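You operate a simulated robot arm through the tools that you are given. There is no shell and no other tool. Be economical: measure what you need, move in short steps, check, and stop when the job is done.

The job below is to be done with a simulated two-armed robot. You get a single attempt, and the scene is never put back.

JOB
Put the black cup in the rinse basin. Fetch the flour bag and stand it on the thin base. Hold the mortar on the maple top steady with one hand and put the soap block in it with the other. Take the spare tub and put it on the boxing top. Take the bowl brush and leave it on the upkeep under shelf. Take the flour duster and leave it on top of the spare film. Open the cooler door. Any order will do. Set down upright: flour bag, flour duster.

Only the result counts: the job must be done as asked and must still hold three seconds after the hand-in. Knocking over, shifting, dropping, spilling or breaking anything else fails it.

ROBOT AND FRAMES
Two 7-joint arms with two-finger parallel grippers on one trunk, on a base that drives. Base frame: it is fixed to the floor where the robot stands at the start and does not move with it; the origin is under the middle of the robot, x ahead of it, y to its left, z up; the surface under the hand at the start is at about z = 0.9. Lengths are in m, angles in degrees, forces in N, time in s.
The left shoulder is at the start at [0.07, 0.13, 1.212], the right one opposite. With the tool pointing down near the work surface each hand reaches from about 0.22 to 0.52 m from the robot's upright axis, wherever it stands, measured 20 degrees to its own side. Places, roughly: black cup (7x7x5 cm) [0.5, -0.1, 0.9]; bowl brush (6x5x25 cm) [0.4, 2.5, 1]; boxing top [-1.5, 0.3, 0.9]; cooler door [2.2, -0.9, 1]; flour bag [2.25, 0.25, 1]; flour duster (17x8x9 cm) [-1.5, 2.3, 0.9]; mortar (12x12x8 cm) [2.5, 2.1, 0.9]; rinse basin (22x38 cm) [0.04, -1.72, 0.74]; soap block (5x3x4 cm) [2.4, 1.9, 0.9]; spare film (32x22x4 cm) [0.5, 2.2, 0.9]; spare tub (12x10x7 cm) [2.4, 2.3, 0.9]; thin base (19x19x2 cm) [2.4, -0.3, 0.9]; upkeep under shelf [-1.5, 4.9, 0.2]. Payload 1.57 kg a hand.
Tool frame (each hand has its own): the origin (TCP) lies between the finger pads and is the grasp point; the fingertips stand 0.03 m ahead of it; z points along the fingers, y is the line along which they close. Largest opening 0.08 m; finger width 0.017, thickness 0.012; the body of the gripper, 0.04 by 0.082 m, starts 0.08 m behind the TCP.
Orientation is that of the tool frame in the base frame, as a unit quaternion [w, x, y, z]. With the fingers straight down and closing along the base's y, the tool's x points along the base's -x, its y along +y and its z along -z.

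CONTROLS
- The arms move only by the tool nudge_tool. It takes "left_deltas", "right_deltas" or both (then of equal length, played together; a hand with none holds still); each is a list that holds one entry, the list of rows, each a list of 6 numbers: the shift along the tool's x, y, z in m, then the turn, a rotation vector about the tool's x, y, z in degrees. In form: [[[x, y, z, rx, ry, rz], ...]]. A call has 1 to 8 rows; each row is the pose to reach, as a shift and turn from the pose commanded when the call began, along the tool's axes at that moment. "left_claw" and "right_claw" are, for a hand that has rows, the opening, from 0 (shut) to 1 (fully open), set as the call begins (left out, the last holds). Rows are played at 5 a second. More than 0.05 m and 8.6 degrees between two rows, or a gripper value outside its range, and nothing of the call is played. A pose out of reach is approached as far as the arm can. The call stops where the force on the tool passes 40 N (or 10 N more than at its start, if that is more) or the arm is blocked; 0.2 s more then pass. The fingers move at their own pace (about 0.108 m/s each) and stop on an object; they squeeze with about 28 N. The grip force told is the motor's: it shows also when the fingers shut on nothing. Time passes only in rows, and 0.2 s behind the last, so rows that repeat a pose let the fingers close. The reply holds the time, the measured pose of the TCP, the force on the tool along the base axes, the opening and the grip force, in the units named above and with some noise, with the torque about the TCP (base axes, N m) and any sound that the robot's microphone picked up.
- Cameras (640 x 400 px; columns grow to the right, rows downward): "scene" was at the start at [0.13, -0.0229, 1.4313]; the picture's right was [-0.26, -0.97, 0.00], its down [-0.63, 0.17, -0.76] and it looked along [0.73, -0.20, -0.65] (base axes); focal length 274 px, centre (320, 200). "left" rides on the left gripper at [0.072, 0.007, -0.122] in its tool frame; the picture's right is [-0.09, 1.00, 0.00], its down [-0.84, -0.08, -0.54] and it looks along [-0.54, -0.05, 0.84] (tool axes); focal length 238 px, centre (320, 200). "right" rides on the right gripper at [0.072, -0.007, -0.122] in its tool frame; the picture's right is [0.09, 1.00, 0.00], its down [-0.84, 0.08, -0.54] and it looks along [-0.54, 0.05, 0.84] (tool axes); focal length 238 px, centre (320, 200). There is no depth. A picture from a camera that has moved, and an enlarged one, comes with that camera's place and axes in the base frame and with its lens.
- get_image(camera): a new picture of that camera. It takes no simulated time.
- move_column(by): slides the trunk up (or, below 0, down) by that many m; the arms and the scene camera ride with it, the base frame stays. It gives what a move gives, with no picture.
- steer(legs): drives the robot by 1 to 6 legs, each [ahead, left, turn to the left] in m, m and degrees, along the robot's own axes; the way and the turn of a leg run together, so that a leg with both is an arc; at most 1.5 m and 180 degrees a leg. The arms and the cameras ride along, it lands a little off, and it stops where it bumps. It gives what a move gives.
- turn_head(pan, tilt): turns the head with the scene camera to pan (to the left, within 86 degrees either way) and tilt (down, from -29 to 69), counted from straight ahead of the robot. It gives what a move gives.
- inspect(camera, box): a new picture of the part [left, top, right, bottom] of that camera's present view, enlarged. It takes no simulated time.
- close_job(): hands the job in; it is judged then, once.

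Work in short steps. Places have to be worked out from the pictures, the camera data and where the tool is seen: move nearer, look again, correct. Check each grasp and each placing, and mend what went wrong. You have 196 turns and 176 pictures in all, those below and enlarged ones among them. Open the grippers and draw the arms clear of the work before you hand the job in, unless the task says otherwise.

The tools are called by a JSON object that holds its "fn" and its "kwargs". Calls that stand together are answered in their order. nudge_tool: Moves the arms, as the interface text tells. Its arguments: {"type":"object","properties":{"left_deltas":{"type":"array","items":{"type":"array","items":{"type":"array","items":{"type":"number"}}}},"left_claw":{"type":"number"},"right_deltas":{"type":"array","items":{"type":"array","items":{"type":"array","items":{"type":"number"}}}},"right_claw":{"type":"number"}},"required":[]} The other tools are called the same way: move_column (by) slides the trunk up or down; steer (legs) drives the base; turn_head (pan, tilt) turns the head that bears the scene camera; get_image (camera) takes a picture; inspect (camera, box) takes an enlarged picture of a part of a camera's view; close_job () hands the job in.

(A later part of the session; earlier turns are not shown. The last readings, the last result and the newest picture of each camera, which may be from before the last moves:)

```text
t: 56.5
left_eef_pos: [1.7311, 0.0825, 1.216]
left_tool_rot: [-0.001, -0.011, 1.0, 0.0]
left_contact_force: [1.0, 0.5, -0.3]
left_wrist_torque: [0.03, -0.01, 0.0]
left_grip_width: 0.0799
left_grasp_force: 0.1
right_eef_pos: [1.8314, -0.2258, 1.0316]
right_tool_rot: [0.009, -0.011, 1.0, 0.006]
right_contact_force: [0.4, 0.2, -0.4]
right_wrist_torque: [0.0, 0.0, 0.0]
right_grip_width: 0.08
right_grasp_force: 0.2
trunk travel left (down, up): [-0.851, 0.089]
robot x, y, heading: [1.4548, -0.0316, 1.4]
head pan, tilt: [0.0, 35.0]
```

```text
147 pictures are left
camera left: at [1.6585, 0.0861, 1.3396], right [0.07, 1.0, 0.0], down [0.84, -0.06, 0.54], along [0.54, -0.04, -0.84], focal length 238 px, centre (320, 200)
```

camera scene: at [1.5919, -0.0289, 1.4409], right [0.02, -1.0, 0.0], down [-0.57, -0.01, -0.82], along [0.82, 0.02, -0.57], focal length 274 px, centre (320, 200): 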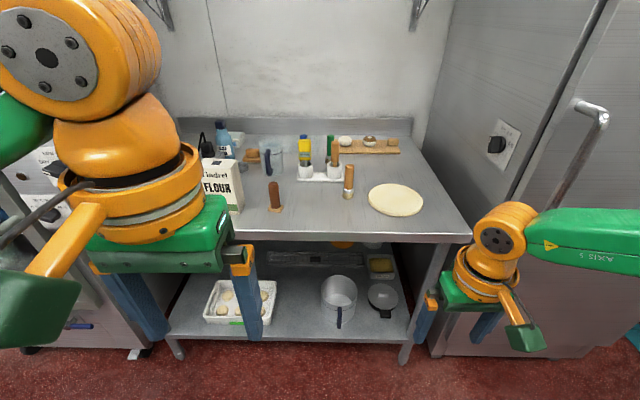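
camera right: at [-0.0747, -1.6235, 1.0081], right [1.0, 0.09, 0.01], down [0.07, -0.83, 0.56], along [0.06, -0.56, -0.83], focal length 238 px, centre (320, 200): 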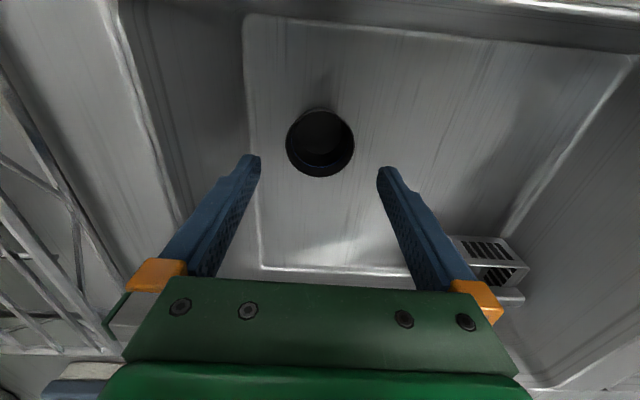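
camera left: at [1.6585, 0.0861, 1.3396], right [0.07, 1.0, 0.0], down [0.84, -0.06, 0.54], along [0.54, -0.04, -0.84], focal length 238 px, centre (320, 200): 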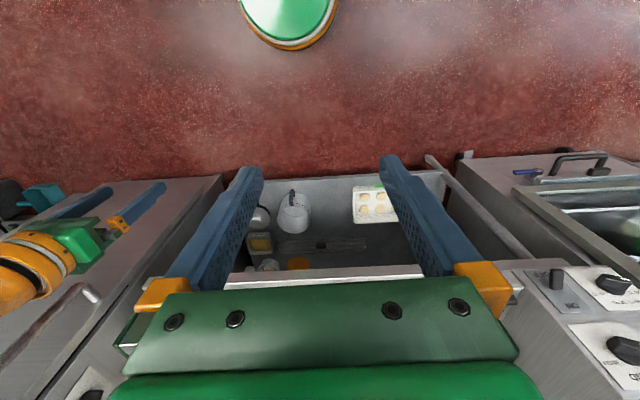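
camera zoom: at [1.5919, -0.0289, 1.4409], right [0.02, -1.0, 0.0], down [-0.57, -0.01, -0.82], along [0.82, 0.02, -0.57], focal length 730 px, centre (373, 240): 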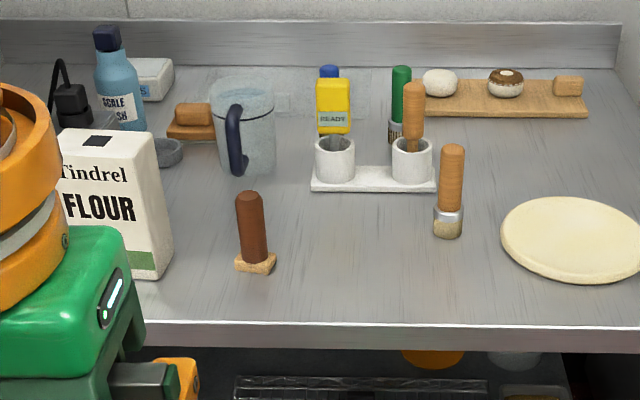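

The bag is about 12 cm wide along y, about 5 cm deep along x and about 17 cm tall, centred near [2.30, 0.29]. I will use the left hand, closing along x. First I raise the trunk, lift the right hand clear and start yawing the left hand.

{"fn": "move_column", "kwargs": {"by": 0.08}}

{"fn": "nudge_tool", "kwargs": {"left_deltas": [[[0, 0, 0, 0, 0, -8.5], [0, 0, 0, 0, 0, -17], [0, 0, 0, 0, 0, -25.5], [0, 0, 0, 0, 0, -34], [0, 0, 0, 0, 0, -42.5], [0, 0, 0, 0, 0, -51], [0, 0, 0, 0, 0, -59.5], [0, 0, 0, 0, 0, -68]]], "right_deltas": [[[0.02, 0, -0.03, 0, 0, 0], [0.04, 0, -0.06, 0, 0, 0], [0.06, 0, -0.09, 0, 0, 0], [0.08, 0, -0.1, 0, 0, 0], [0.08, 0, -0.1, 0, 0, 0], [0.08, 0, -0.1, 0, 0, 0], [0.08, 0, -0.1, 0, 0, 0], [0.08, 0, -0.1, 0, 0, 0]]]}}

{"fn": "steer", "kwargs": {"legs": [[0.4, 0.06, 17]]}}

{"fn": "get_image", "kwargs": {"camera": "left"}}

{"fn": "get_image", "kwargs": {"camera": "scene"}}

```text
t: 57.7
left_eef_pos: [1.7308, 0.0811, 1.2968]
left_tool_rot: [-0.001, -0.011, 1.0, 0.0]
left_contact_force: [0.0, 0.0, -0.4]
left_wrist_torque: [-0.04, 0.02, 0.01]
left_grip_width: 0.0797
left_grasp_force: 0.1
right_eef_pos: [1.8299, -0.2256, 1.1117]
right_tool_rot: [0.01, -0.012, 1.0, 0.006]
right_contact_force: [0.2, -0.2, 0.5]
right_wrist_torque: [-0.04, -0.06, 0.0]
right_grip_width: 0.08
right_grasp_force: 0.1
trunk travel left (down, up): [-0.931, 0.009]
robot x, y, heading: [1.4543, -0.0314, 1.2]
head pan, tilt: [0.0, 35.0]
```

```text
t: 59.5
left_eef_pos: [1.7318, 0.0804, 1.298]
left_tool_rot: [0.0, -0.57, 0.821, -0.001]
left_contact_force: [-0.4, 0.2, -0.6]
left_wrist_torque: [0.01, -0.03, 0.01]
left_grip_width: 0.08
left_grasp_force: 0.1
right_eef_pos: [1.7495, -0.23, 1.2097]
right_tool_rot: [0.009, -0.011, 1.0, 0.006]
right_contact_force: [-0.3, -0.3, 0.2]
right_wrist_torque: [0.04, 0.03, -0.01]
right_grip_width: 0.08
right_grasp_force: 0.1
trunk travel left (down, up): [-0.931, 0.009]
robot x, y, heading: [1.4572, -0.0301, 1.2]
head pan, tilt: [0.0, 35.0]
```

```text
t: 62.0
left_eef_pos: [2.0787, 0.2853, 1.2979]
left_tool_rot: [0.001, -0.685, 0.728, -0.001]
left_contact_force: [0.3, 0.3, -0.2]
left_wrist_torque: [0.01, -0.02, -0.03]
left_grip_width: 0.0802
left_grasp_force: 0.0
right_eef_pos: [2.1864, -0.0061, 1.2099]
right_tool_rot: [0.01, -0.16, 0.987, 0.008]
right_contact_force: [-0.4, -0.6, -0.8]
right_wrist_torque: [0.02, -0.01, -0.07]
right_grip_width: 0.0799
right_grasp_force: 0.1
trunk travel left (down, up): [-0.931, 0.009]
robot x, y, heading: [1.8475, 0.0949, 18.2]
head pan, tilt: [0.0, 35.0]
```

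```text
146 pictures are left
camera left: at [2.0662, 0.2131, 1.4204], right [-0.99, 0.15, 0.0], down [0.13, 0.83, 0.54], along [0.09, 0.54, -0.84], focal length 238 px, centre (320, 200)
```

left: 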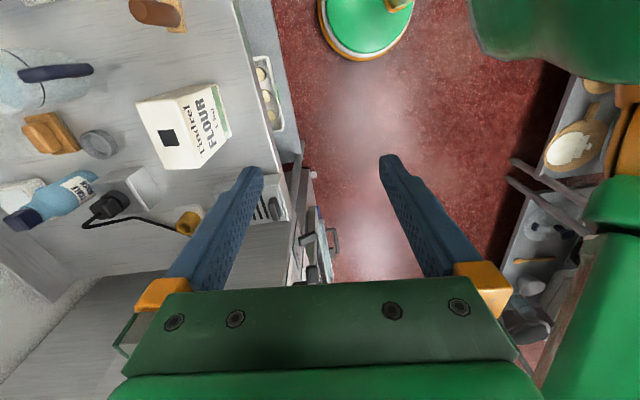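

```text
145 pictures are left
camera scene: at [1.9765, 0.139, 1.5212], right [0.32, -0.95, 0.0], down [-0.54, -0.18, -0.82], along [0.78, 0.26, -0.57], focal length 274 px, centre (320, 200)
```

scene: 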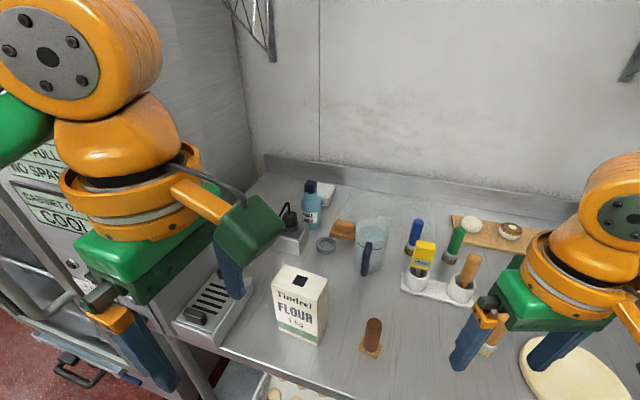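

I enlarge the left view around the bag to measure its top face.

{"fn": "inspect", "kwargs": {"camera": "left", "box": [100, 60, 260, 200]}}

```text
2.86 times, centred on (180, 130) of left
camera zoom: at [2.0662, 0.2131, 1.4204], right [-0.99, 0.15, 0.0], down [0.13, 0.83, 0.54], along [0.09, 0.54, -0.84], focal length 681 px, centre (720, 400)
```

zoom: 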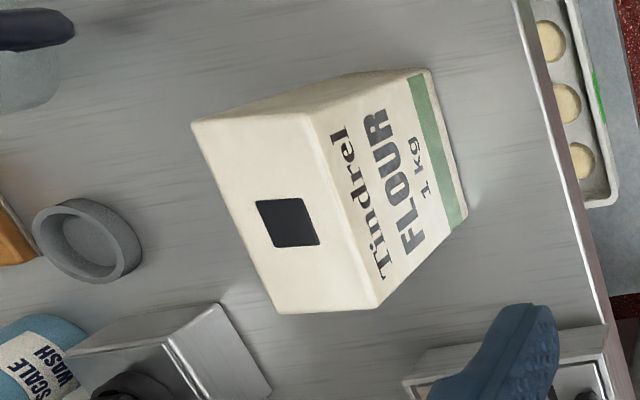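

The bag top is centred at about [2.305, 0.293] at z 1.075, 5.6 cm deep, with its short axis at about -6°. I drive closer.

{"fn": "steer", "kwargs": {"legs": [[0.13, -0.05, 0]]}}

{"fn": "get_image", "kwargs": {"camera": "left"}}

```text
t: 63.4
left_eef_pos: [2.2149, 0.2805, 1.2979]
left_tool_rot: [0.002, -0.684, 0.729, -0.001]
left_contact_force: [-0.3, 0.2, -0.7]
left_wrist_torque: [-0.03, -0.01, -0.01]
left_grip_width: 0.08
left_grasp_force: 0.1
right_eef_pos: [2.3244, -0.0104, 1.2099]
right_tool_rot: [0.012, -0.16, 0.987, 0.007]
right_contact_force: [-0.3, -0.3, -0.1]
right_wrist_torque: [-0.04, -0.04, -0.01]
right_grip_width: 0.0799
right_grasp_force: 0.0
trunk travel left (down, up): [-0.931, 0.009]
robot x, y, heading: [1.9891, 0.0928, 18.4]
head pan, tilt: [0.0, 35.0]
```

```text
143 pictures are left
camera left: at [2.2028, 0.2093, 1.4208], right [-0.99, 0.15, 0.0], down [0.13, 0.83, 0.54], along [0.09, 0.53, -0.84], focal length 238 px, centre (320, 200)
```

left: 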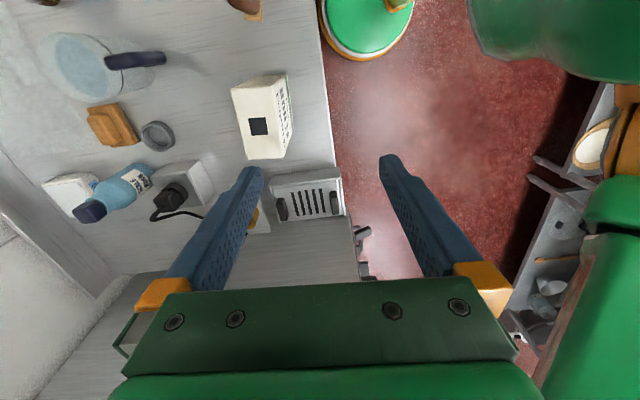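

I move the left hand above the bag with a 3° yaw trim, descend part way, and check.

{"fn": "nudge_tool", "kwargs": {"left_deltas": [[[-0.007, -0.045, 0, 0, 0, 1.5], [-0.0143, -0.089, 0, 0, 0, 3], [-0.0143, -0.089, 0.045, 0, 0, 3], [-0.0143, -0.089, 0.09, 0, 0, 3], [-0.0143, -0.089, 0.13, 0, 0, 3], [-0.0143, -0.089, 0.13, 0, 0, 3]]], "left_claw": 1}}

{"fn": "get_image", "kwargs": {"camera": "left"}}

```text
t: 64.8
left_eef_pos: [2.3108, 0.2895, 1.1669]
left_tool_rot: [0.0, -0.665, 0.746, -0.001]
left_contact_force: [-0.1, 0.4, 0.9]
left_wrist_torque: [-0.01, 0.02, -0.01]
left_grip_width: 0.0801
left_grasp_force: 0.2
right_eef_pos: [2.3284, -0.0094, 1.2104]
right_tool_rot: [0.009, -0.161, 0.987, 0.008]
right_contact_force: [0.0, -0.2, 0.1]
right_wrist_torque: [-0.03, -0.04, 0.0]
right_grip_width: 0.0799
right_grasp_force: 0.1
trunk travel left (down, up): [-0.931, 0.009]
robot x, y, heading: [1.9926, 0.0912, 18.1]
head pan, tilt: [0.0, 35.0]
```

```text
142 pictures are left
camera left: at [2.2944, 0.2185, 1.2902], right [-0.98, 0.21, 0.0], down [0.17, 0.82, 0.54], along [0.11, 0.53, -0.84], focal length 238 px, centre (320, 200)
```

left: 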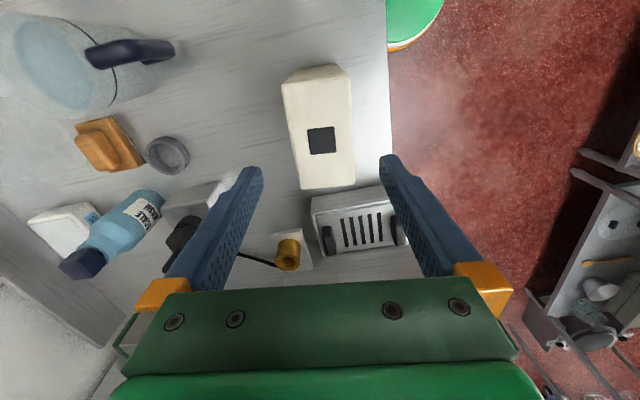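

The bag is well centred between the fingers. I descend to about z 1.047 and grip.

{"fn": "nudge_tool", "kwargs": {"left_deltas": [[[0, 0, 0.04, 0, 0, 0], [0, 0, 0.08, 0, 0, 0], [0, 0, 0.12, 0, 0, 0], [0, 0, 0.12, 0, 0, 0]]]}}

{"fn": "nudge_tool", "kwargs": {"left_deltas": [[[0, 0, 0, 0, 0, 0], [0, 0, 0, 0, 0, 0], [0, 0, 0, 0, 0, 0], [0, 0, -0.02, 0, 0, 0], [0, 0, -0.05, 0, 0, 0], [0, 0, -0.05, 0, 0, 0]]], "left_claw": 0}}

{"fn": "get_image", "kwargs": {"camera": "left"}}

{"fn": "get_image", "kwargs": {"camera": "scene"}}

```text
t: 65.8
left_eef_pos: [2.3097, 0.2897, 1.0472]
left_tool_rot: [0.0, -0.665, 0.747, -0.001]
left_contact_force: [-1.5, 1.0, -1.0]
left_wrist_torque: [-0.01, 0.02, 0.02]
left_grip_width: 0.0801
left_grasp_force: 0.0
right_eef_pos: [2.3288, -0.01, 1.2098]
right_tool_rot: [0.008, -0.161, 0.987, 0.007]
right_contact_force: [-1.0, -0.5, 0.5]
right_wrist_torque: [0.01, 0.04, -0.03]
right_grip_width: 0.0799
right_grasp_force: 0.1
trunk travel left (down, up): [-0.931, 0.009]
robot x, y, heading: [1.9931, 0.0938, 18.4]
head pan, tilt: [0.0, 35.0]
```

```text
t: 67.2
left_eef_pos: [2.3089, 0.2885, 1.1002]
left_tool_rot: [-0.001, -0.665, 0.747, 0.0]
left_contact_force: [-0.2, 0.9, -1.0]
left_wrist_torque: [0.0, 0.02, -0.03]
left_grip_width: 0.0594
left_grasp_force: 28.0
right_eef_pos: [2.3298, -0.0102, 1.209]
right_tool_rot: [0.009, -0.161, 0.987, 0.008]
right_contact_force: [-0.6, -0.2, 0.8]
right_wrist_torque: [0.01, -0.04, 0.01]
right_grip_width: 0.08
right_grasp_force: 0.1
trunk travel left (down, up): [-0.931, 0.009]
robot x, y, heading: [1.9901, 0.094, 18.6]
head pan, tilt: [0.0, 35.0]
```

```text
141 pictures are left
camera left: at [2.294, 0.218, 1.2231], right [-0.98, 0.21, 0.0], down [0.17, 0.82, 0.54], along [0.11, 0.53, -0.84], focal length 238 px, centre (320, 200)
```

left: 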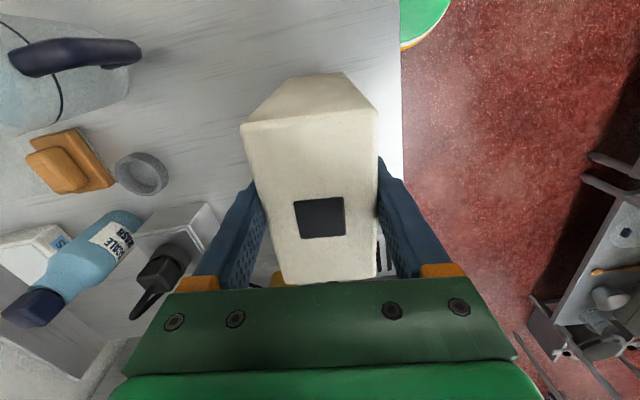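

```text
140 pictures are left
camera scene: at [2.1194, 0.1353, 1.5209], right [0.32, -0.95, 0.0], down [-0.54, -0.18, -0.82], along [0.78, 0.26, -0.57], focal length 274 px, centre (320, 200)
```

scene: 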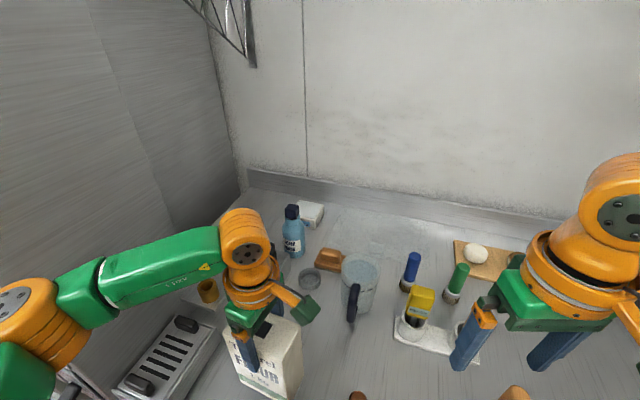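

The bag is held at 5.9 cm. I raise it, back away, turn right and re-approach the dough side.

{"fn": "nudge_tool", "kwargs": {"left_deltas": [[[0, 0, -0.04, 0, 0, 0], [0, 0, -0.08, 0, 0, 0], [0, 0, -0.11, 0, 0, 0]]]}}

{"fn": "steer", "kwargs": {"legs": [[-0.35, 0, 0], [0, 0, -68], [0.121, 0.16, 0]]}}

{"fn": "turn_head", "kwargs": {"pan": 10, "tilt": 40}}

{"fn": "get_image", "kwargs": {"camera": "scene"}}

{"fn": "get_image", "kwargs": {"camera": "left"}}

```text
t: 68.0
left_eef_pos: [2.3096, 0.289, 1.2104]
left_tool_rot: [-0.001, -0.665, 0.747, -0.001]
left_contact_force: [-0.3, -0.1, -1.2]
left_wrist_torque: [0.0, 0.0, 0.03]
left_grip_width: 0.0596
left_grasp_force: 27.9
right_eef_pos: [2.328, -0.0108, 1.2092]
right_tool_rot: [0.008, -0.16, 0.987, 0.008]
right_contact_force: [-0.3, -0.1, 0.4]
right_wrist_torque: [0.02, 0.02, -0.02]
right_grip_width: 0.0798
right_grasp_force: 0.0
trunk travel left (down, up): [-0.931, 0.009]
robot x, y, heading: [1.9878, 0.0921, 18.2]
head pan, tilt: [0.0, 35.0]
```

```text
t: 74.4
left_eef_pos: [2.1479, -0.2313, 1.2105]
left_tool_rot: [0.003, -0.133, 0.991, 0.0]
left_contact_force: [-1.9, 0.1, -0.1]
left_wrist_torque: [0.01, -0.03, 0.01]
left_grip_width: 0.0595
left_grasp_force: 27.9
right_eef_pos: [1.8781, -0.36, 1.209]
right_tool_rot: [0.014, 0.42, 0.907, 0.003]
right_contact_force: [0.1, 0.1, 0.2]
right_wrist_torque: [-0.01, -0.01, -0.01]
right_grip_width: 0.08
right_grasp_force: 0.1
trunk travel left (down, up): [-0.931, 0.009]
robot x, y, heading: [1.849, -0.0045, -49.7]
head pan, tilt: [0.0, 35.0]
```

```text
t: 75.1
left_eef_pos: [2.1513, -0.2311, 1.2107]
left_tool_rot: [0.0, -0.133, 0.991, 0.0]
left_contact_force: [-0.8, 0.1, -1.2]
left_wrist_torque: [-0.01, 0.04, 0.02]
left_grip_width: 0.0596
left_grasp_force: 28.3
right_eef_pos: [1.8808, -0.3589, 1.2085]
right_tool_rot: [0.012, 0.42, 0.907, 0.001]
right_contact_force: [-0.9, -0.5, 0.5]
right_wrist_torque: [-0.03, -0.01, 0.02]
right_grip_width: 0.08
right_grasp_force: 0.1
trunk travel left (down, up): [-0.931, 0.009]
robot x, y, heading: [1.8501, -0.0045, -49.3]
head pan, tilt: [10.0, 40.0]
```

```text
139 pictures are left
camera scene: at [1.9458, -0.1, 1.5134], right [-0.64, -0.77, 0.0], down [-0.49, 0.41, -0.77], along [0.59, -0.49, -0.64], focal length 274 px, centre (320, 200)
```

scene: 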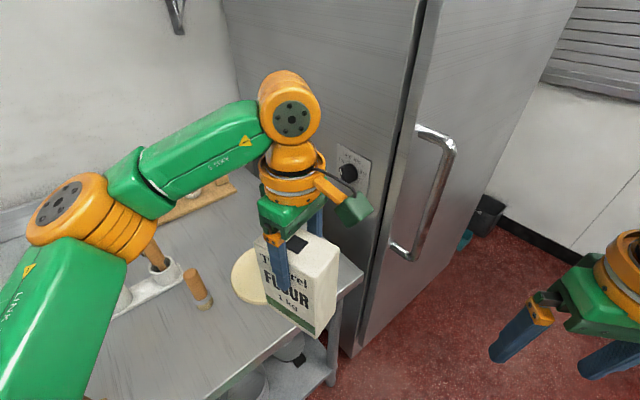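

```text
138 pictures are left
camera left: at [2.0795, -0.2439, 1.3333], right [-0.17, 0.98, 0.0], down [0.83, 0.15, 0.54], along [0.53, 0.09, -0.84], focal length 238 px, centre (320, 200)
```

left: 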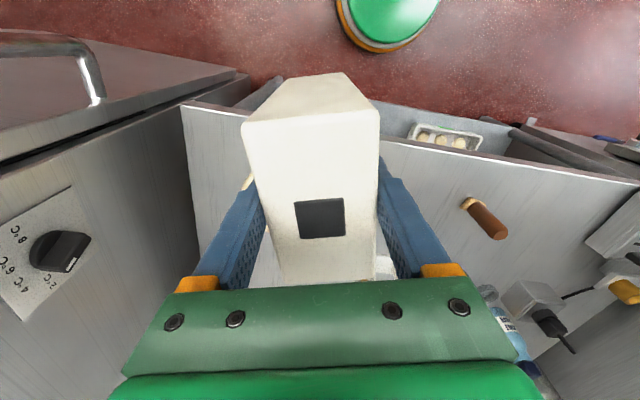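

The dough disk centre is about [2.36, -0.26]. I drive in diagonally and then reach the last centimetres with the arm.

{"fn": "steer", "kwargs": {"legs": [[0.112, 0.108, 0]]}}

{"fn": "get_image", "kwargs": {"camera": "scene"}}

{"fn": "get_image", "kwargs": {"camera": "left"}}

```text
t: 76.5
left_eef_pos: [2.3037, -0.2464, 1.2119]
left_tool_rot: [0.0, -0.132, 0.991, 0.0]
left_contact_force: [-0.5, 0.3, 0.3]
left_wrist_torque: [0.01, -0.06, 0.03]
left_grip_width: 0.0594
left_grasp_force: 28.0
right_eef_pos: [2.0335, -0.3747, 1.2108]
right_tool_rot: [0.013, 0.42, 0.907, 0.002]
right_contact_force: [-0.2, -0.4, 0.5]
right_wrist_torque: [-0.02, -0.04, 0.02]
right_grip_width: 0.0798
right_grasp_force: 0.1
trunk travel left (down, up): [-0.931, 0.009]
robot x, y, heading: [2.0086, -0.024, -49.9]
head pan, tilt: [10.0, 40.0]
```

```text
137 pictures are left
camera scene: at [2.0973, -0.1154, 1.5137], right [-0.64, -0.77, 0.0], down [-0.49, 0.41, -0.77], along [0.59, -0.49, -0.64], focal length 274 px, centre (320, 200)
```

scene: 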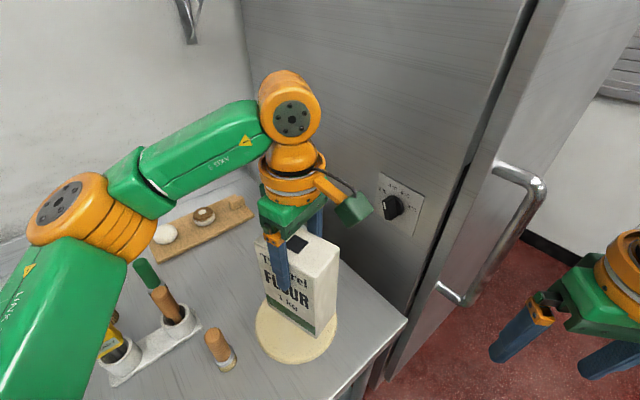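

```text
136 pictures are left
camera left: at [2.2314, -0.2594, 1.3341], right [-0.17, 0.98, 0.0], down [0.83, 0.15, 0.54], along [0.54, 0.09, -0.84], focal length 238 px, centre (320, 200)
```

left: 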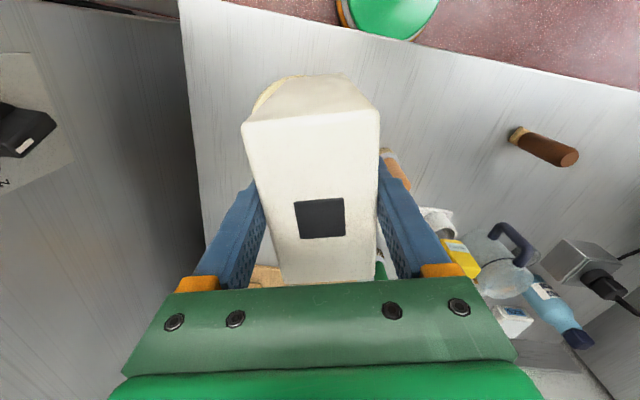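

The dough centre resolves to about [2.342, -0.252]. I shift the bag over it and lower most of the way.

{"fn": "nudge_tool", "kwargs": {"left_deltas": [[[-0.035, -0.0157, 0, 0, 0, 0], [-0.035, -0.0157, 0.04, 0, 0, 0], [-0.035, -0.0157, 0.08, 0, 0, 0], [-0.035, -0.0157, 0.12, 0, 0, 0], [-0.035, -0.0157, 0.12, 0, 0, 0]]]}}

{"fn": "get_image", "kwargs": {"camera": "scene"}}

```text
t: 77.7
left_eef_pos: [2.3467, -0.2528, 1.0903]
left_tool_rot: [-0.001, -0.133, 0.991, 0.0]
left_contact_force: [0.3, -0.2, -0.1]
left_wrist_torque: [-0.01, -0.01, 0.0]
left_grip_width: 0.0592
left_grasp_force: 28.3
right_eef_pos: [2.0376, -0.3744, 1.2086]
right_tool_rot: [0.011, 0.42, 0.907, 0.002]
right_contact_force: [-0.3, 0.2, 0.1]
right_wrist_torque: [0.01, 0.0, 0.01]
right_grip_width: 0.08
right_grasp_force: 0.0
trunk travel left (down, up): [-0.931, 0.009]
robot x, y, heading: [2.0101, -0.0208, -49.8]
head pan, tilt: [10.0, 40.0]
```

```text
135 pictures are left
camera scene: at [2.1025, -0.1159, 1.5133], right [-0.64, -0.77, 0.0], down [-0.49, 0.41, -0.77], along [0.59, -0.49, -0.64], focal length 274 px, centre (320, 200)
```

scene: 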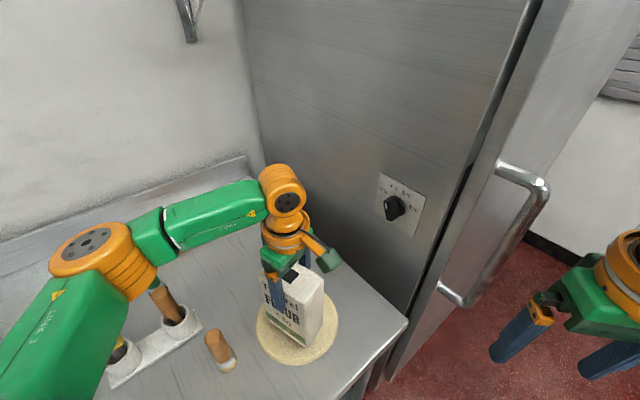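

The bag is centred over the dough and about 2 cm above it. I lower until it makes contact.

{"fn": "nudge_tool", "kwargs": {"left_deltas": [[[0, 0, 0.01, 0, 0, 0], [0, 0, 0.018, 0, 0, 0], [0, 0, 0.023, 0, 0, 0], [0, 0, 0.023, 0, 0, 0]]]}}

{"fn": "get_image", "kwargs": {"camera": "scene"}}

```text
t: 78.7
left_eef_pos: [2.3457, -0.2529, 1.0669]
left_tool_rot: [0.0, -0.133, 0.991, 0.0]
left_contact_force: [0.0, -0.1, -0.9]
left_wrist_torque: [-0.01, 0.05, -0.01]
left_grip_width: 0.0595
left_grasp_force: 28.7
right_eef_pos: [2.0373, -0.3762, 1.2091]
right_tool_rot: [0.012, 0.42, 0.908, 0.001]
right_contact_force: [0.9, -0.1, -0.7]
right_wrist_torque: [-0.01, -0.01, -0.04]
right_grip_width: 0.0801
right_grasp_force: 0.1
trunk travel left (down, up): [-0.931, 0.009]
robot x, y, heading: [2.0078, -0.0243, -49.8]
head pan, tilt: [10.0, 40.0]
```

```text
134 pictures are left
camera scene: at [2.1027, -0.1159, 1.5133], right [-0.64, -0.77, 0.0], down [-0.49, 0.41, -0.77], along [0.59, -0.49, -0.64], focal length 274 px, centre (320, 200)
```

scene: 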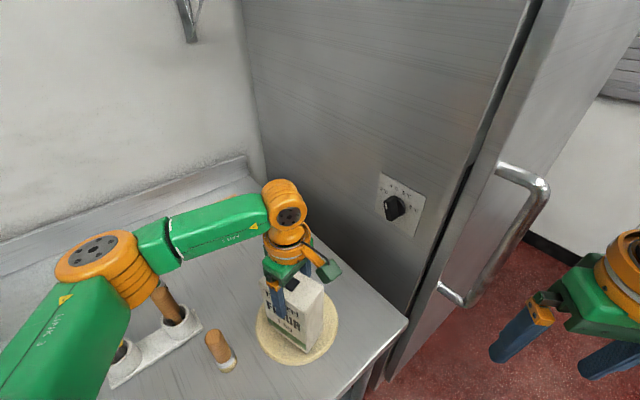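

There is no contact yet, so I lower in fine steps.

{"fn": "nudge_tool", "kwargs": {"left_deltas": [[[0, 0, 0.003, 0, 0, 0], [0, 0, 0.006, 0, 0, 0], [0, 0, 0.006, 0, 0, 0]]]}}

{"fn": "inspect", "kwargs": {"camera": "scene", "box": [220, 240, 380, 380]}}

```text
t: 79.5
left_eef_pos: [2.3462, -0.2525, 1.0618]
left_tool_rot: [0.0, -0.134, 0.991, 0.001]
left_contact_force: [-0.2, 0.3, -0.6]
left_wrist_torque: [0.0, -0.02, -0.02]
left_grip_width: 0.0592
left_grasp_force: 28.0
right_eef_pos: [2.0374, -0.3744, 1.2082]
right_tool_rot: [0.011, 0.421, 0.907, 0.001]
right_contact_force: [0.5, 0.4, -0.1]
right_wrist_torque: [0.01, 0.02, 0.0]
right_grip_width: 0.08
right_grasp_force: 0.0
trunk travel left (down, up): [-0.931, 0.009]
robot x, y, heading: [2.0096, -0.0196, -49.8]
head pan, tilt: [10.0, 40.0]
```

```text
2.86 times, centred on (300, 310) of scene
camera zoom: at [2.1027, -0.1159, 1.5133], right [-0.64, -0.77, 0.0], down [-0.49, 0.41, -0.77], along [0.59, -0.49, -0.64], focal length 782 px, centre (377, -114)
```

zoom: 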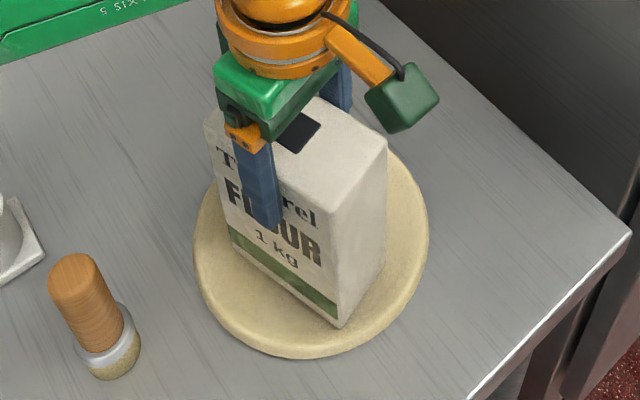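

The bag sits well inside the disk. I continue down a few more millimetres to contact.

{"fn": "nudge_tool", "kwargs": {"left_deltas": [[[0, 0, 0.003, 0, 0, 0], [0, 0, 0.006, 0, 0, 0], [0, 0, 0.009, 0, 0, 0], [0, 0, 0.009, 0, 0, 0]]]}}

```text
t: 80.5
left_eef_pos: [2.3435, -0.2512, 1.0534]
left_tool_rot: [0.002, -0.132, 0.991, -0.001]
left_contact_force: [4.0, -4.2, 28.6]
left_wrist_torque: [-0.06, -0.03, 0.08]
left_grip_width: 0.0595
left_grasp_force: 27.6
right_eef_pos: [2.0342, -0.3725, 1.2108]
right_tool_rot: [0.014, 0.42, 0.907, 0.002]
right_contact_force: [-0.1, -0.3, 0.4]
right_wrist_torque: [0.01, 0.03, -0.01]
right_grip_width: 0.0799
right_grasp_force: 0.1
trunk travel left (down, up): [-0.931, 0.009]
robot x, y, heading: [2.006, -0.0212, -49.9]
head pan, tilt: [10.0, 40.0]
```

Contact reads 28 N. I ease up 2 mm, open, and withdraw straight up.

{"fn": "nudge_tool", "kwargs": {"left_deltas": [[[0, 0, -0.002, 0, 0, 0], [0, 0, -0.002, 0, 0, 0], [0, 0, -0.002, 0, 0, 0], [0, 0, -0.03, 0, 0, 0], [0, 0, -0.07, 0, 0, 0], [0, 0, -0.11, 0, 0, 0], [0, 0, -0.15, 0, 0, 0], [0, 0, -0.17, 0, 0, 0]]], "left_claw": 1}}

{"fn": "get_image", "kwargs": {"camera": "scene"}}

```text
t: 82.3
left_eef_pos: [2.3468, -0.2526, 1.2242]
left_tool_rot: [-0.001, -0.132, 0.991, 0.001]
left_contact_force: [-0.8, -0.4, 0.2]
left_wrist_torque: [-0.02, -0.05, 0.01]
left_grip_width: 0.0796
left_grasp_force: 0.0
right_eef_pos: [2.0373, -0.3755, 1.2103]
right_tool_rot: [0.011, 0.42, 0.907, 0.002]
right_contact_force: [0.5, -0.1, 0.0]
right_wrist_torque: [-0.02, -0.03, -0.01]
right_grip_width: 0.0798
right_grasp_force: 0.1
trunk travel left (down, up): [-0.931, 0.009]
robot x, y, heading: [2.0055, -0.0265, -49.9]
head pan, tilt: [10.0, 40.0]
```

```text
132 pictures are left
camera scene: at [2.1021, -0.1156, 1.5133], right [-0.64, -0.77, 0.0], down [-0.49, 0.41, -0.77], along [0.59, -0.49, -0.64], focal length 274 px, centre (320, 200)
```

scene: 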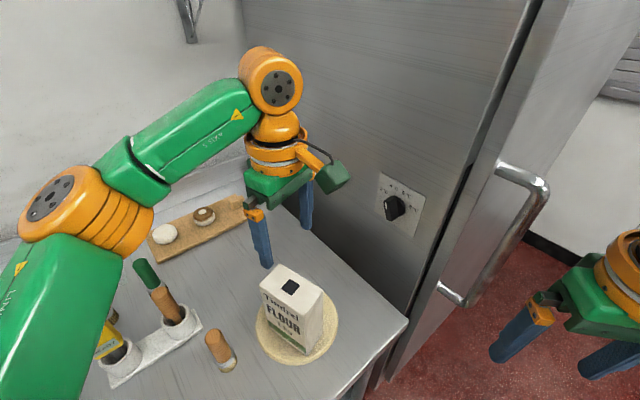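

The flour bag stands on the base. For the cooler, triangulating the handle puts a vertical bar at about [2.138, -0.558], z 0.97 to 1.28. I back off, face +x, and strafe in front of it.

{"fn": "steer", "kwargs": {"legs": [[-0.289, -0.345, 0], [0, 0, 50], [-0.05, -0.37, 0]]}}

{"fn": "nudge_tool", "kwargs": {"right_deltas": [[[-0.02, 0, 0.0, 0, -8.5, 0], [-0.04, 0, 0.0, 0, -17, 0], [-0.06, 0, 0.0, 0, -25.5, 0], [-0.08, 0, 0.0, 0, -34, 0], [-0.1, 0, 0.0, 0, -42.5, 0], [-0.12, 0, 0.0, 0, -51, 0], [-0.14, 0, 0.0, 0, -59.5, 0], [-0.16, 0, 0.0, 0, -68, 0]]], "left_deltas": [[[0, 0, 0, 0, 0, 0], [0, 0, 0, 0, 0, 0], [0, 0, 0, 0, 0, 0], [0, 0, 0, 0, 0, 0], [0, 0, 0, 0, 0, 0], [0, 0, 0, 0, 0, 0], [0, 0, 0, 0, 0, 0], [0, 0, 0, 0, 0, 0]]]}}

{"fn": "turn_head", "kwargs": {"pan": -20, "tilt": 25}}

{"fn": "get_image", "kwargs": {"camera": "scene"}}

```text
t: 89.3
left_eef_pos: [1.9081, -0.287, 1.2222]
left_tool_rot: [-0.002, -0.534, 0.846, 0.0]
left_contact_force: [0.3, 1.1, 0.8]
left_wrist_torque: [-0.01, -0.01, 0.0]
left_grip_width: 0.0799
left_grasp_force: 0.1
right_eef_pos: [1.7992, -0.6008, 1.2087]
right_tool_rot: [0.01, 0.004, 1.0, 0.005]
right_contact_force: [-0.1, 0.5, -0.9]
right_wrist_torque: [-0.05, -0.02, 0.0]
right_grip_width: 0.0802
right_grasp_force: 0.1
trunk travel left (down, up): [-0.931, 0.009]
robot x, y, heading: [1.5078, -0.394, -0.3]
head pan, tilt: [10.0, 40.0]
```

```text
t: 91.1
left_eef_pos: [1.909, -0.2911, 1.2224]
left_tool_rot: [-0.001, -0.534, 0.846, 0.0]
left_contact_force: [-0.4, -0.4, -0.2]
left_wrist_torque: [0.01, 0.0, 0.01]
left_grip_width: 0.08
left_grasp_force: 0.0
right_eef_pos: [1.9606, -0.6042, 1.2127]
right_tool_rot: [0.567, 0.007, 0.824, 0.004]
right_contact_force: [0.1, -0.1, -0.1]
right_wrist_torque: [-0.01, -0.03, 0.0]
right_grip_width: 0.0801
right_grasp_force: 0.2
trunk travel left (down, up): [-0.931, 0.009]
robot x, y, heading: [1.5109, -0.3999, -0.3]
head pan, tilt: [10.0, 40.0]
```

```text
t: 92.0
left_eef_pos: [1.9076, -0.2903, 1.2226]
left_tool_rot: [-0.001, -0.533, 0.846, -0.001]
left_contact_force: [0.1, -0.2, 0.1]
left_wrist_torque: [0.02, 0.02, 0.04]
left_grip_width: 0.08
left_grasp_force: 0.0
right_eef_pos: [1.9573, -0.6039, 1.2136]
right_tool_rot: [0.567, 0.007, 0.823, 0.003]
right_contact_force: [-0.1, 0.5, -0.3]
right_wrist_torque: [-0.01, -0.02, -0.01]
right_grip_width: 0.08
right_grasp_force: 0.2
trunk travel left (down, up): [-0.931, 0.009]
robot x, y, heading: [1.5081, -0.3992, -0.5]
head pan, tilt: [-20.0, 25.0]
```

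```text
131 pictures are left
camera scene: at [1.6453, -0.43, 1.5366], right [-0.35, -0.94, 0.0], down [-0.4, 0.15, -0.91], along [0.85, -0.32, -0.42], focal length 274 px, centre (320, 200)
```

scene: 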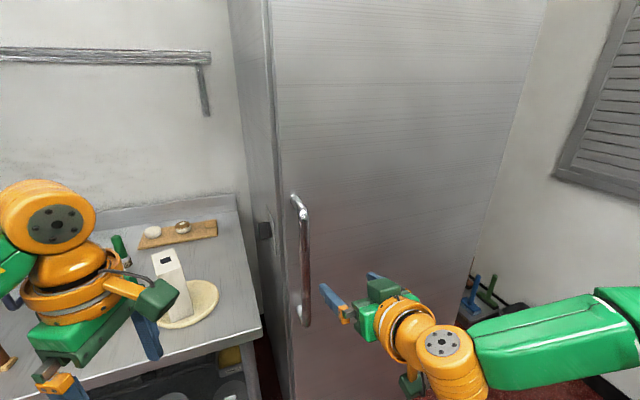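

The hand points nearly forward. I finish the rotation and align it with the bar's height and y of about -0.575.

{"fn": "nudge_tool", "kwargs": {"right_deltas": [[[0.03, 0.01, 0.012, 0, -7.5, 0], [0.06, 0.02, 0.024, 0, -15, 0], [0.083, 0.03, 0.034, 0, -22, 0], [0.083, 0.03, 0.034, 0, -22, 0]]], "right_claw": 1}}

{"fn": "get_image", "kwargs": {"camera": "right"}}

{"fn": "get_image", "kwargs": {"camera": "scene"}}

```text
t: 93.0
left_eef_pos: [1.9086, -0.2926, 1.2223]
left_tool_rot: [0.0, -0.534, 0.846, 0.002]
left_contact_force: [0.2, 0.6, 0.4]
left_wrist_torque: [0.04, -0.02, -0.02]
left_grip_width: 0.08
left_grasp_force: 0.0
right_eef_pos: [1.9545, -0.5352, 1.2868]
right_tool_rot: [0.674, 0.008, 0.739, 0.002]
right_contact_force: [0.5, 0.6, 0.4]
right_wrist_torque: [0.0, -0.02, -0.01]
right_grip_width: 0.0799
right_grasp_force: 0.0
right hand out of reach, approached as far as the arm can: row 1, 2, 3, 4
trunk travel left (down, up): [-0.931, 0.009]
robot x, y, heading: [1.5121, -0.396, -0.4]
head pan, tilt: [-20.0, 25.0]
```

```text
130 pictures are left
camera right: at [1.8275, -0.5419, 1.2281], right [0.0, 1.0, -0.08], down [-0.46, 0.07, 0.88], along [0.89, 0.04, 0.46], focal length 238 px, centre (320, 200)
```

right: 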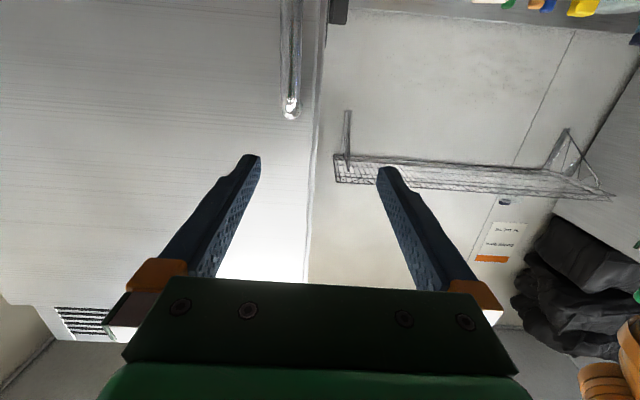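

```text
129 pictures are left
camera scene: at [1.6452, -0.4336, 1.5366], right [-0.35, -0.94, 0.0], down [-0.4, 0.15, -0.91], along [0.85, -0.32, -0.42], focal length 274 px, centre (320, 200)
```

scene: 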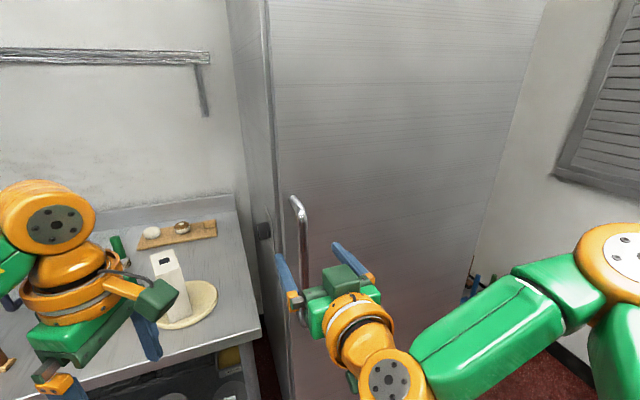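

The hand is level but higher, at shoulder height. I lower the trunk 16 cm and shift right 4 cm to line up with the bar at y of about -0.576.

{"fn": "move_column", "kwargs": {"by": -0.16}}

{"fn": "steer", "kwargs": {"legs": [[0.06, -0.04, 0]]}}

{"fn": "get_image", "kwargs": {"camera": "right"}}

{"fn": "get_image", "kwargs": {"camera": "scene"}}

```text
t: 94.8
left_eef_pos: [1.9071, -0.2903, 1.0633]
left_tool_rot: [-0.001, -0.533, 0.846, -0.001]
left_contact_force: [-0.1, 0.3, -0.4]
left_wrist_torque: [0.03, -0.02, -0.03]
left_grip_width: 0.0803
left_grasp_force: 0.0
right_eef_pos: [1.9553, -0.5337, 1.1274]
right_tool_rot: [0.673, 0.008, 0.74, 0.002]
right_contact_force: [-0.4, 0.6, -0.3]
right_wrist_torque: [0.05, 0.0, -0.01]
right_grip_width: 0.0801
right_grasp_force: 0.1
trunk travel left (down, up): [-0.771, 0.169]
robot x, y, heading: [1.5131, -0.3993, -0.3]
head pan, tilt: [-20.0, 25.0]
```

```text
t: 95.9
left_eef_pos: [1.9642, -0.3269, 1.0633]
left_tool_rot: [0.0, -0.534, 0.846, -0.001]
left_contact_force: [-0.6, 1.1, 0.6]
left_wrist_torque: [-0.02, -0.01, 0.01]
left_grip_width: 0.0798
left_grasp_force: 0.1
right_eef_pos: [2.0098, -0.5718, 1.1298]
right_tool_rot: [0.674, 0.006, 0.738, 0.001]
right_contact_force: [-0.2, 0.5, 1.3]
right_wrist_torque: [0.01, 0.01, -0.04]
right_grip_width: 0.0798
right_grasp_force: 0.0
trunk travel left (down, up): [-0.771, 0.169]
robot x, y, heading: [1.5733, -0.4353, -0.7]
head pan, tilt: [-20.0, 25.0]
```

```text
128 pictures are left
camera right: at [1.8833, -0.5771, 1.0699], right [0.0, 1.0, -0.08], down [-0.46, 0.07, 0.88], along [0.89, 0.04, 0.46], focal length 238 px, centre (320, 200)
```

right: 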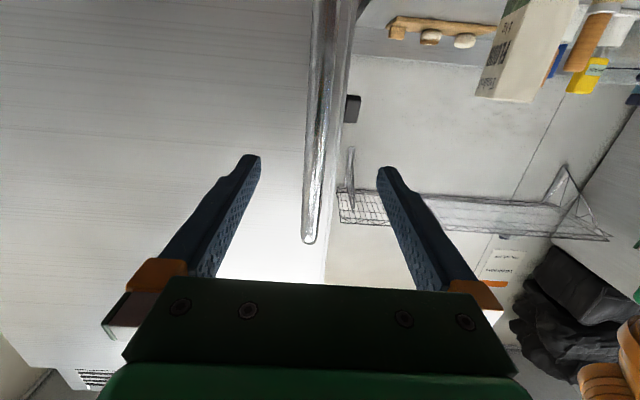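

```text
127 pictures are left
camera scene: at [1.7, -0.4671, 1.3773], right [-0.35, -0.94, 0.0], down [-0.39, 0.15, -0.91], along [0.85, -0.32, -0.42], focal length 274 px, centre (320, 200)
```

scene: 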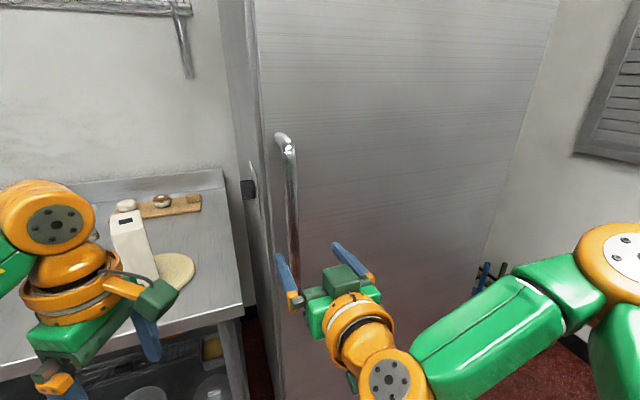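

The bar is centred between the fingers. I drive ahead 12 cm to bring it into the grip, then look.

{"fn": "steer", "kwargs": {"legs": [[0.12, 0, 0]]}}

{"fn": "get_image", "kwargs": {"camera": "scene"}}

{"fn": "get_image", "kwargs": {"camera": "right"}}

```text
t: 97.1
left_eef_pos: [2.0828, -0.3311, 1.0636]
left_tool_rot: [0.001, -0.534, 0.846, -0.001]
left_contact_force: [0.4, -0.1, 0.1]
left_wrist_torque: [0.02, 0.03, 0.03]
left_grip_width: 0.0798
left_grasp_force: 0.1
right_eef_pos: [2.1305, -0.5747, 1.1285]
right_tool_rot: [0.674, 0.007, 0.739, 0.002]
right_contact_force: [-0.4, -0.7, -0.2]
right_wrist_torque: [-0.03, -0.06, 0.01]
right_grip_width: 0.0799
right_grasp_force: 0.0
trunk travel left (down, up): [-0.771, 0.169]
robot x, y, heading: [1.6875, -0.441, -0.7]
head pan, tilt: [-20.0, 25.0]
```

```text
126 pictures are left
camera scene: at [1.8201, -0.4711, 1.377], right [-0.35, -0.94, 0.0], down [-0.39, 0.15, -0.91], along [0.85, -0.32, -0.42], focal length 274 px, centre (320, 200)
```

scene: 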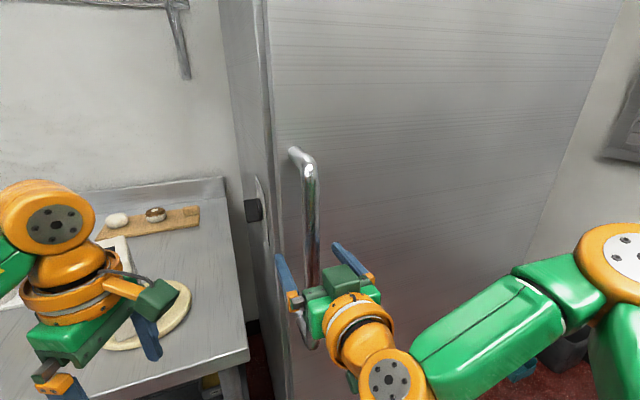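

```text
125 pictures are left
camera right: at [2.003, -0.5804, 1.0692], right [0.0, 1.0, -0.08], down [-0.46, 0.07, 0.88], along [0.89, 0.04, 0.46], focal length 238 px, centre (320, 200)
```

right: 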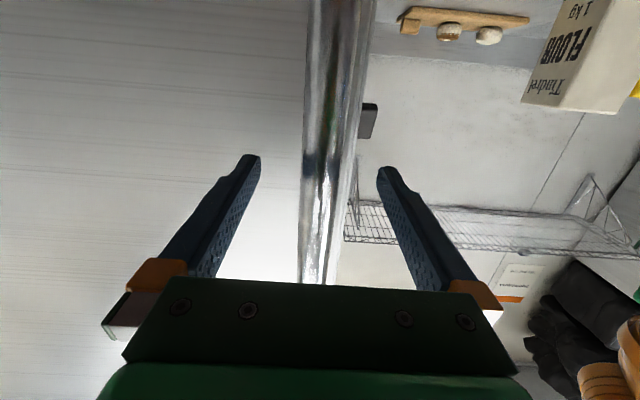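

The bar is at TCP depth and about 2.8 cm thick. I close the right claw on it.

{"fn": "nudge_tool", "kwargs": {"right_deltas": [[[0, 0, 0, 0, 0, 0], [0, 0, 0, 0, 0, 0], [0, 0, 0, 0, 0, 0], [0, 0, 0, 0, 0, 0]]], "right_claw": 0}}

{"fn": "steer", "kwargs": {"legs": [[-0.068, -0.045, 5]]}}

{"fn": "get_image", "kwargs": {"camera": "scene"}}

```text
t: 98.1
left_eef_pos: [2.0866, -0.3312, 1.0636]
left_tool_rot: [-0.001, -0.533, 0.846, 0.0]
left_contact_force: [-0.1, -0.4, 0.7]
left_wrist_torque: [0.03, 0.0, 0.02]
left_grip_width: 0.0799
left_grasp_force: 0.1
right_eef_pos: [2.1352, -0.5742, 1.1266]
right_tool_rot: [0.673, 0.006, 0.74, 0.002]
right_contact_force: [-0.6, -0.6, -4.4]
right_wrist_torque: [-0.54, 0.09, -0.05]
right_grip_width: 0.0239
right_grasp_force: 35.5
trunk travel left (down, up): [-0.771, 0.169]
robot x, y, heading: [1.6891, -0.439, -0.4]
head pan, tilt: [-20.0, 25.0]
```

```text
t: 99.2
left_eef_pos: [2.0145, -0.3452, 1.0621]
left_tool_rot: [-0.002, -0.572, 0.82, 0.002]
left_contact_force: [0.1, -0.4, 0.4]
left_wrist_torque: [0.0, 0.0, -0.01]
left_grip_width: 0.0799
left_grasp_force: 0.1
right_eef_pos: [2.0831, -0.5845, 1.1271]
right_tool_rot: [0.673, -0.024, 0.738, 0.032]
right_contact_force: [2.7, -6.0, -1.5]
right_wrist_torque: [-0.53, -0.77, 0.3]
right_grip_width: 0.0239
right_grasp_force: 36.4
trunk travel left (down, up): [-0.771, 0.169]
robot x, y, heading: [1.6256, -0.4827, 4.3]
head pan, tilt: [-20.0, 25.0]
```

```text
124 pictures are left
camera scene: at [1.7663, -0.5088, 1.3763], right [-0.27, -0.96, 0.0], down [-0.41, 0.11, -0.9], along [0.87, -0.24, -0.43], focal length 274 px, centre (320, 200)
```

scene: 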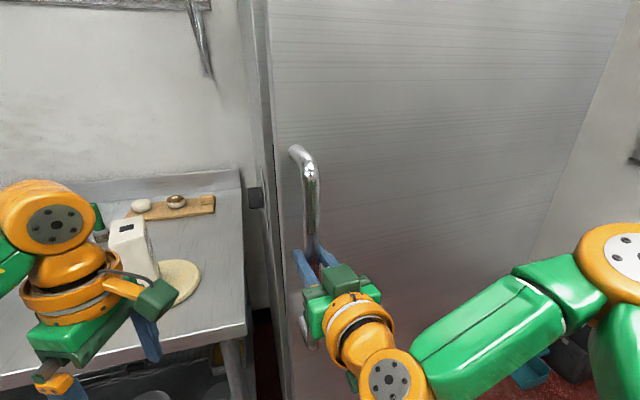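

The door follows with low force. I continue the arc about the hinge by 15°.

{"fn": "steer", "kwargs": {"legs": [[-0.2037, -0.1355, 15]]}}

{"fn": "get_image", "kwargs": {"camera": "scene"}}

```text
t: 100.9
left_eef_pos: [1.799, -0.4256, 1.0628]
left_tool_rot: [0.0, -0.674, 0.739, 0.005]
left_contact_force: [0.1, 0.5, 0.7]
left_wrist_torque: [-0.01, 0.0, 0.0]
left_grip_width: 0.0801
left_grasp_force: 0.1
right_eef_pos: [1.9269, -0.639, 1.1277]
right_tool_rot: [0.663, -0.119, 0.729, 0.122]
right_contact_force: [8.6, -15.1, -3.4]
right_wrist_torque: [-0.61, -0.35, 0.25]
right_grip_width: 0.0237
right_grasp_force: 35.8
trunk travel left (down, up): [-0.771, 0.169]
robot x, y, heading: [1.4525, -0.6558, 19.7]
head pan, tilt: [-20.0, 25.0]
```

```text
123 pictures are left
camera scene: at [1.6016, -0.6497, 1.3761], right [-0.01, -1.0, -0.01], down [-0.43, 0.01, -0.9], along [0.9, 0.0, -0.43], focal length 274 px, centre (320, 200)
```

scene: 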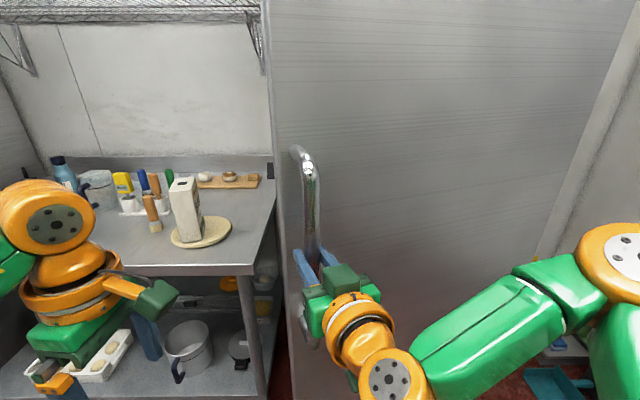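

The force shows the hinge is nearer than I assumed, at about y -1.15. I adjust the arc and continue another 12°.

{"fn": "steer", "kwargs": {"legs": [[-0.148, -0.12, 12]]}}

```text
t: 102.5
left_eef_pos: [1.6581, -0.5212, 1.0606]
left_tool_rot: [0.004, 0.748, -0.663, 0.001]
left_contact_force: [-0.3, 0.0, 0.3]
left_wrist_torque: [0.02, 0.02, -0.01]
left_grip_width: 0.08
left_grasp_force: 0.1
right_eef_pos: [1.829, -0.7005, 1.1272]
right_tool_rot: [0.646, -0.2, 0.712, 0.188]
right_contact_force: [-4.8, 8.9, -20.7]
right_wrist_torque: [-0.23, -0.38, 0.27]
right_grip_width: 0.0235
right_grasp_force: 35.9
trunk travel left (down, up): [-0.771, 0.169]
robot x, y, heading: [1.3792, -0.8263, 32.0]
head pan, tilt: [-20.0, 25.0]
```

The door is open about 31° and the force is now mildly outward. With the hinge at about y -1.185, I continue.

{"fn": "steer", "kwargs": {"legs": [[-0.155, -0.102, 12]]}}

{"fn": "get_image", "kwargs": {"camera": "scene"}}

```text
t: 104.0
left_eef_pos: [1.5324, -0.6449, 1.0596]
left_tool_rot: [0.004, 0.812, -0.584, 0.002]
left_contact_force: [0.4, 0.6, -0.4]
left_wrist_torque: [0.03, -0.01, -0.02]
left_grip_width: 0.08
left_grasp_force: 0.0
right_eef_pos: [1.7363, -0.7862, 1.128]
right_tool_rot: [0.623, -0.273, 0.687, 0.254]
right_contact_force: [-6.4, 8.2, -20.8]
right_wrist_torque: [-0.07, -0.49, 0.27]
right_grip_width: 0.024
right_grasp_force: 36.1
trunk travel left (down, up): [-0.771, 0.169]
robot x, y, heading: [1.3228, -1.0048, 43.8]
head pan, tilt: [-20.0, 25.0]
```

```text
122 pictures are left
camera scene: at [1.4405, -0.9247, 1.376], right [0.4, -0.92, 0.01], down [-0.39, -0.18, -0.9], along [0.83, 0.36, -0.43], focal length 274 px, centre (320, 200)
```

scene: 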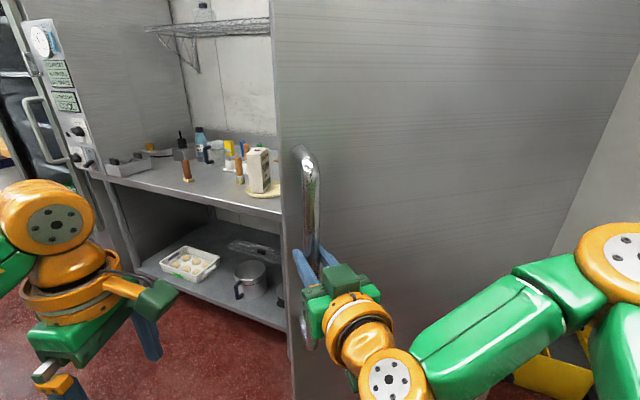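

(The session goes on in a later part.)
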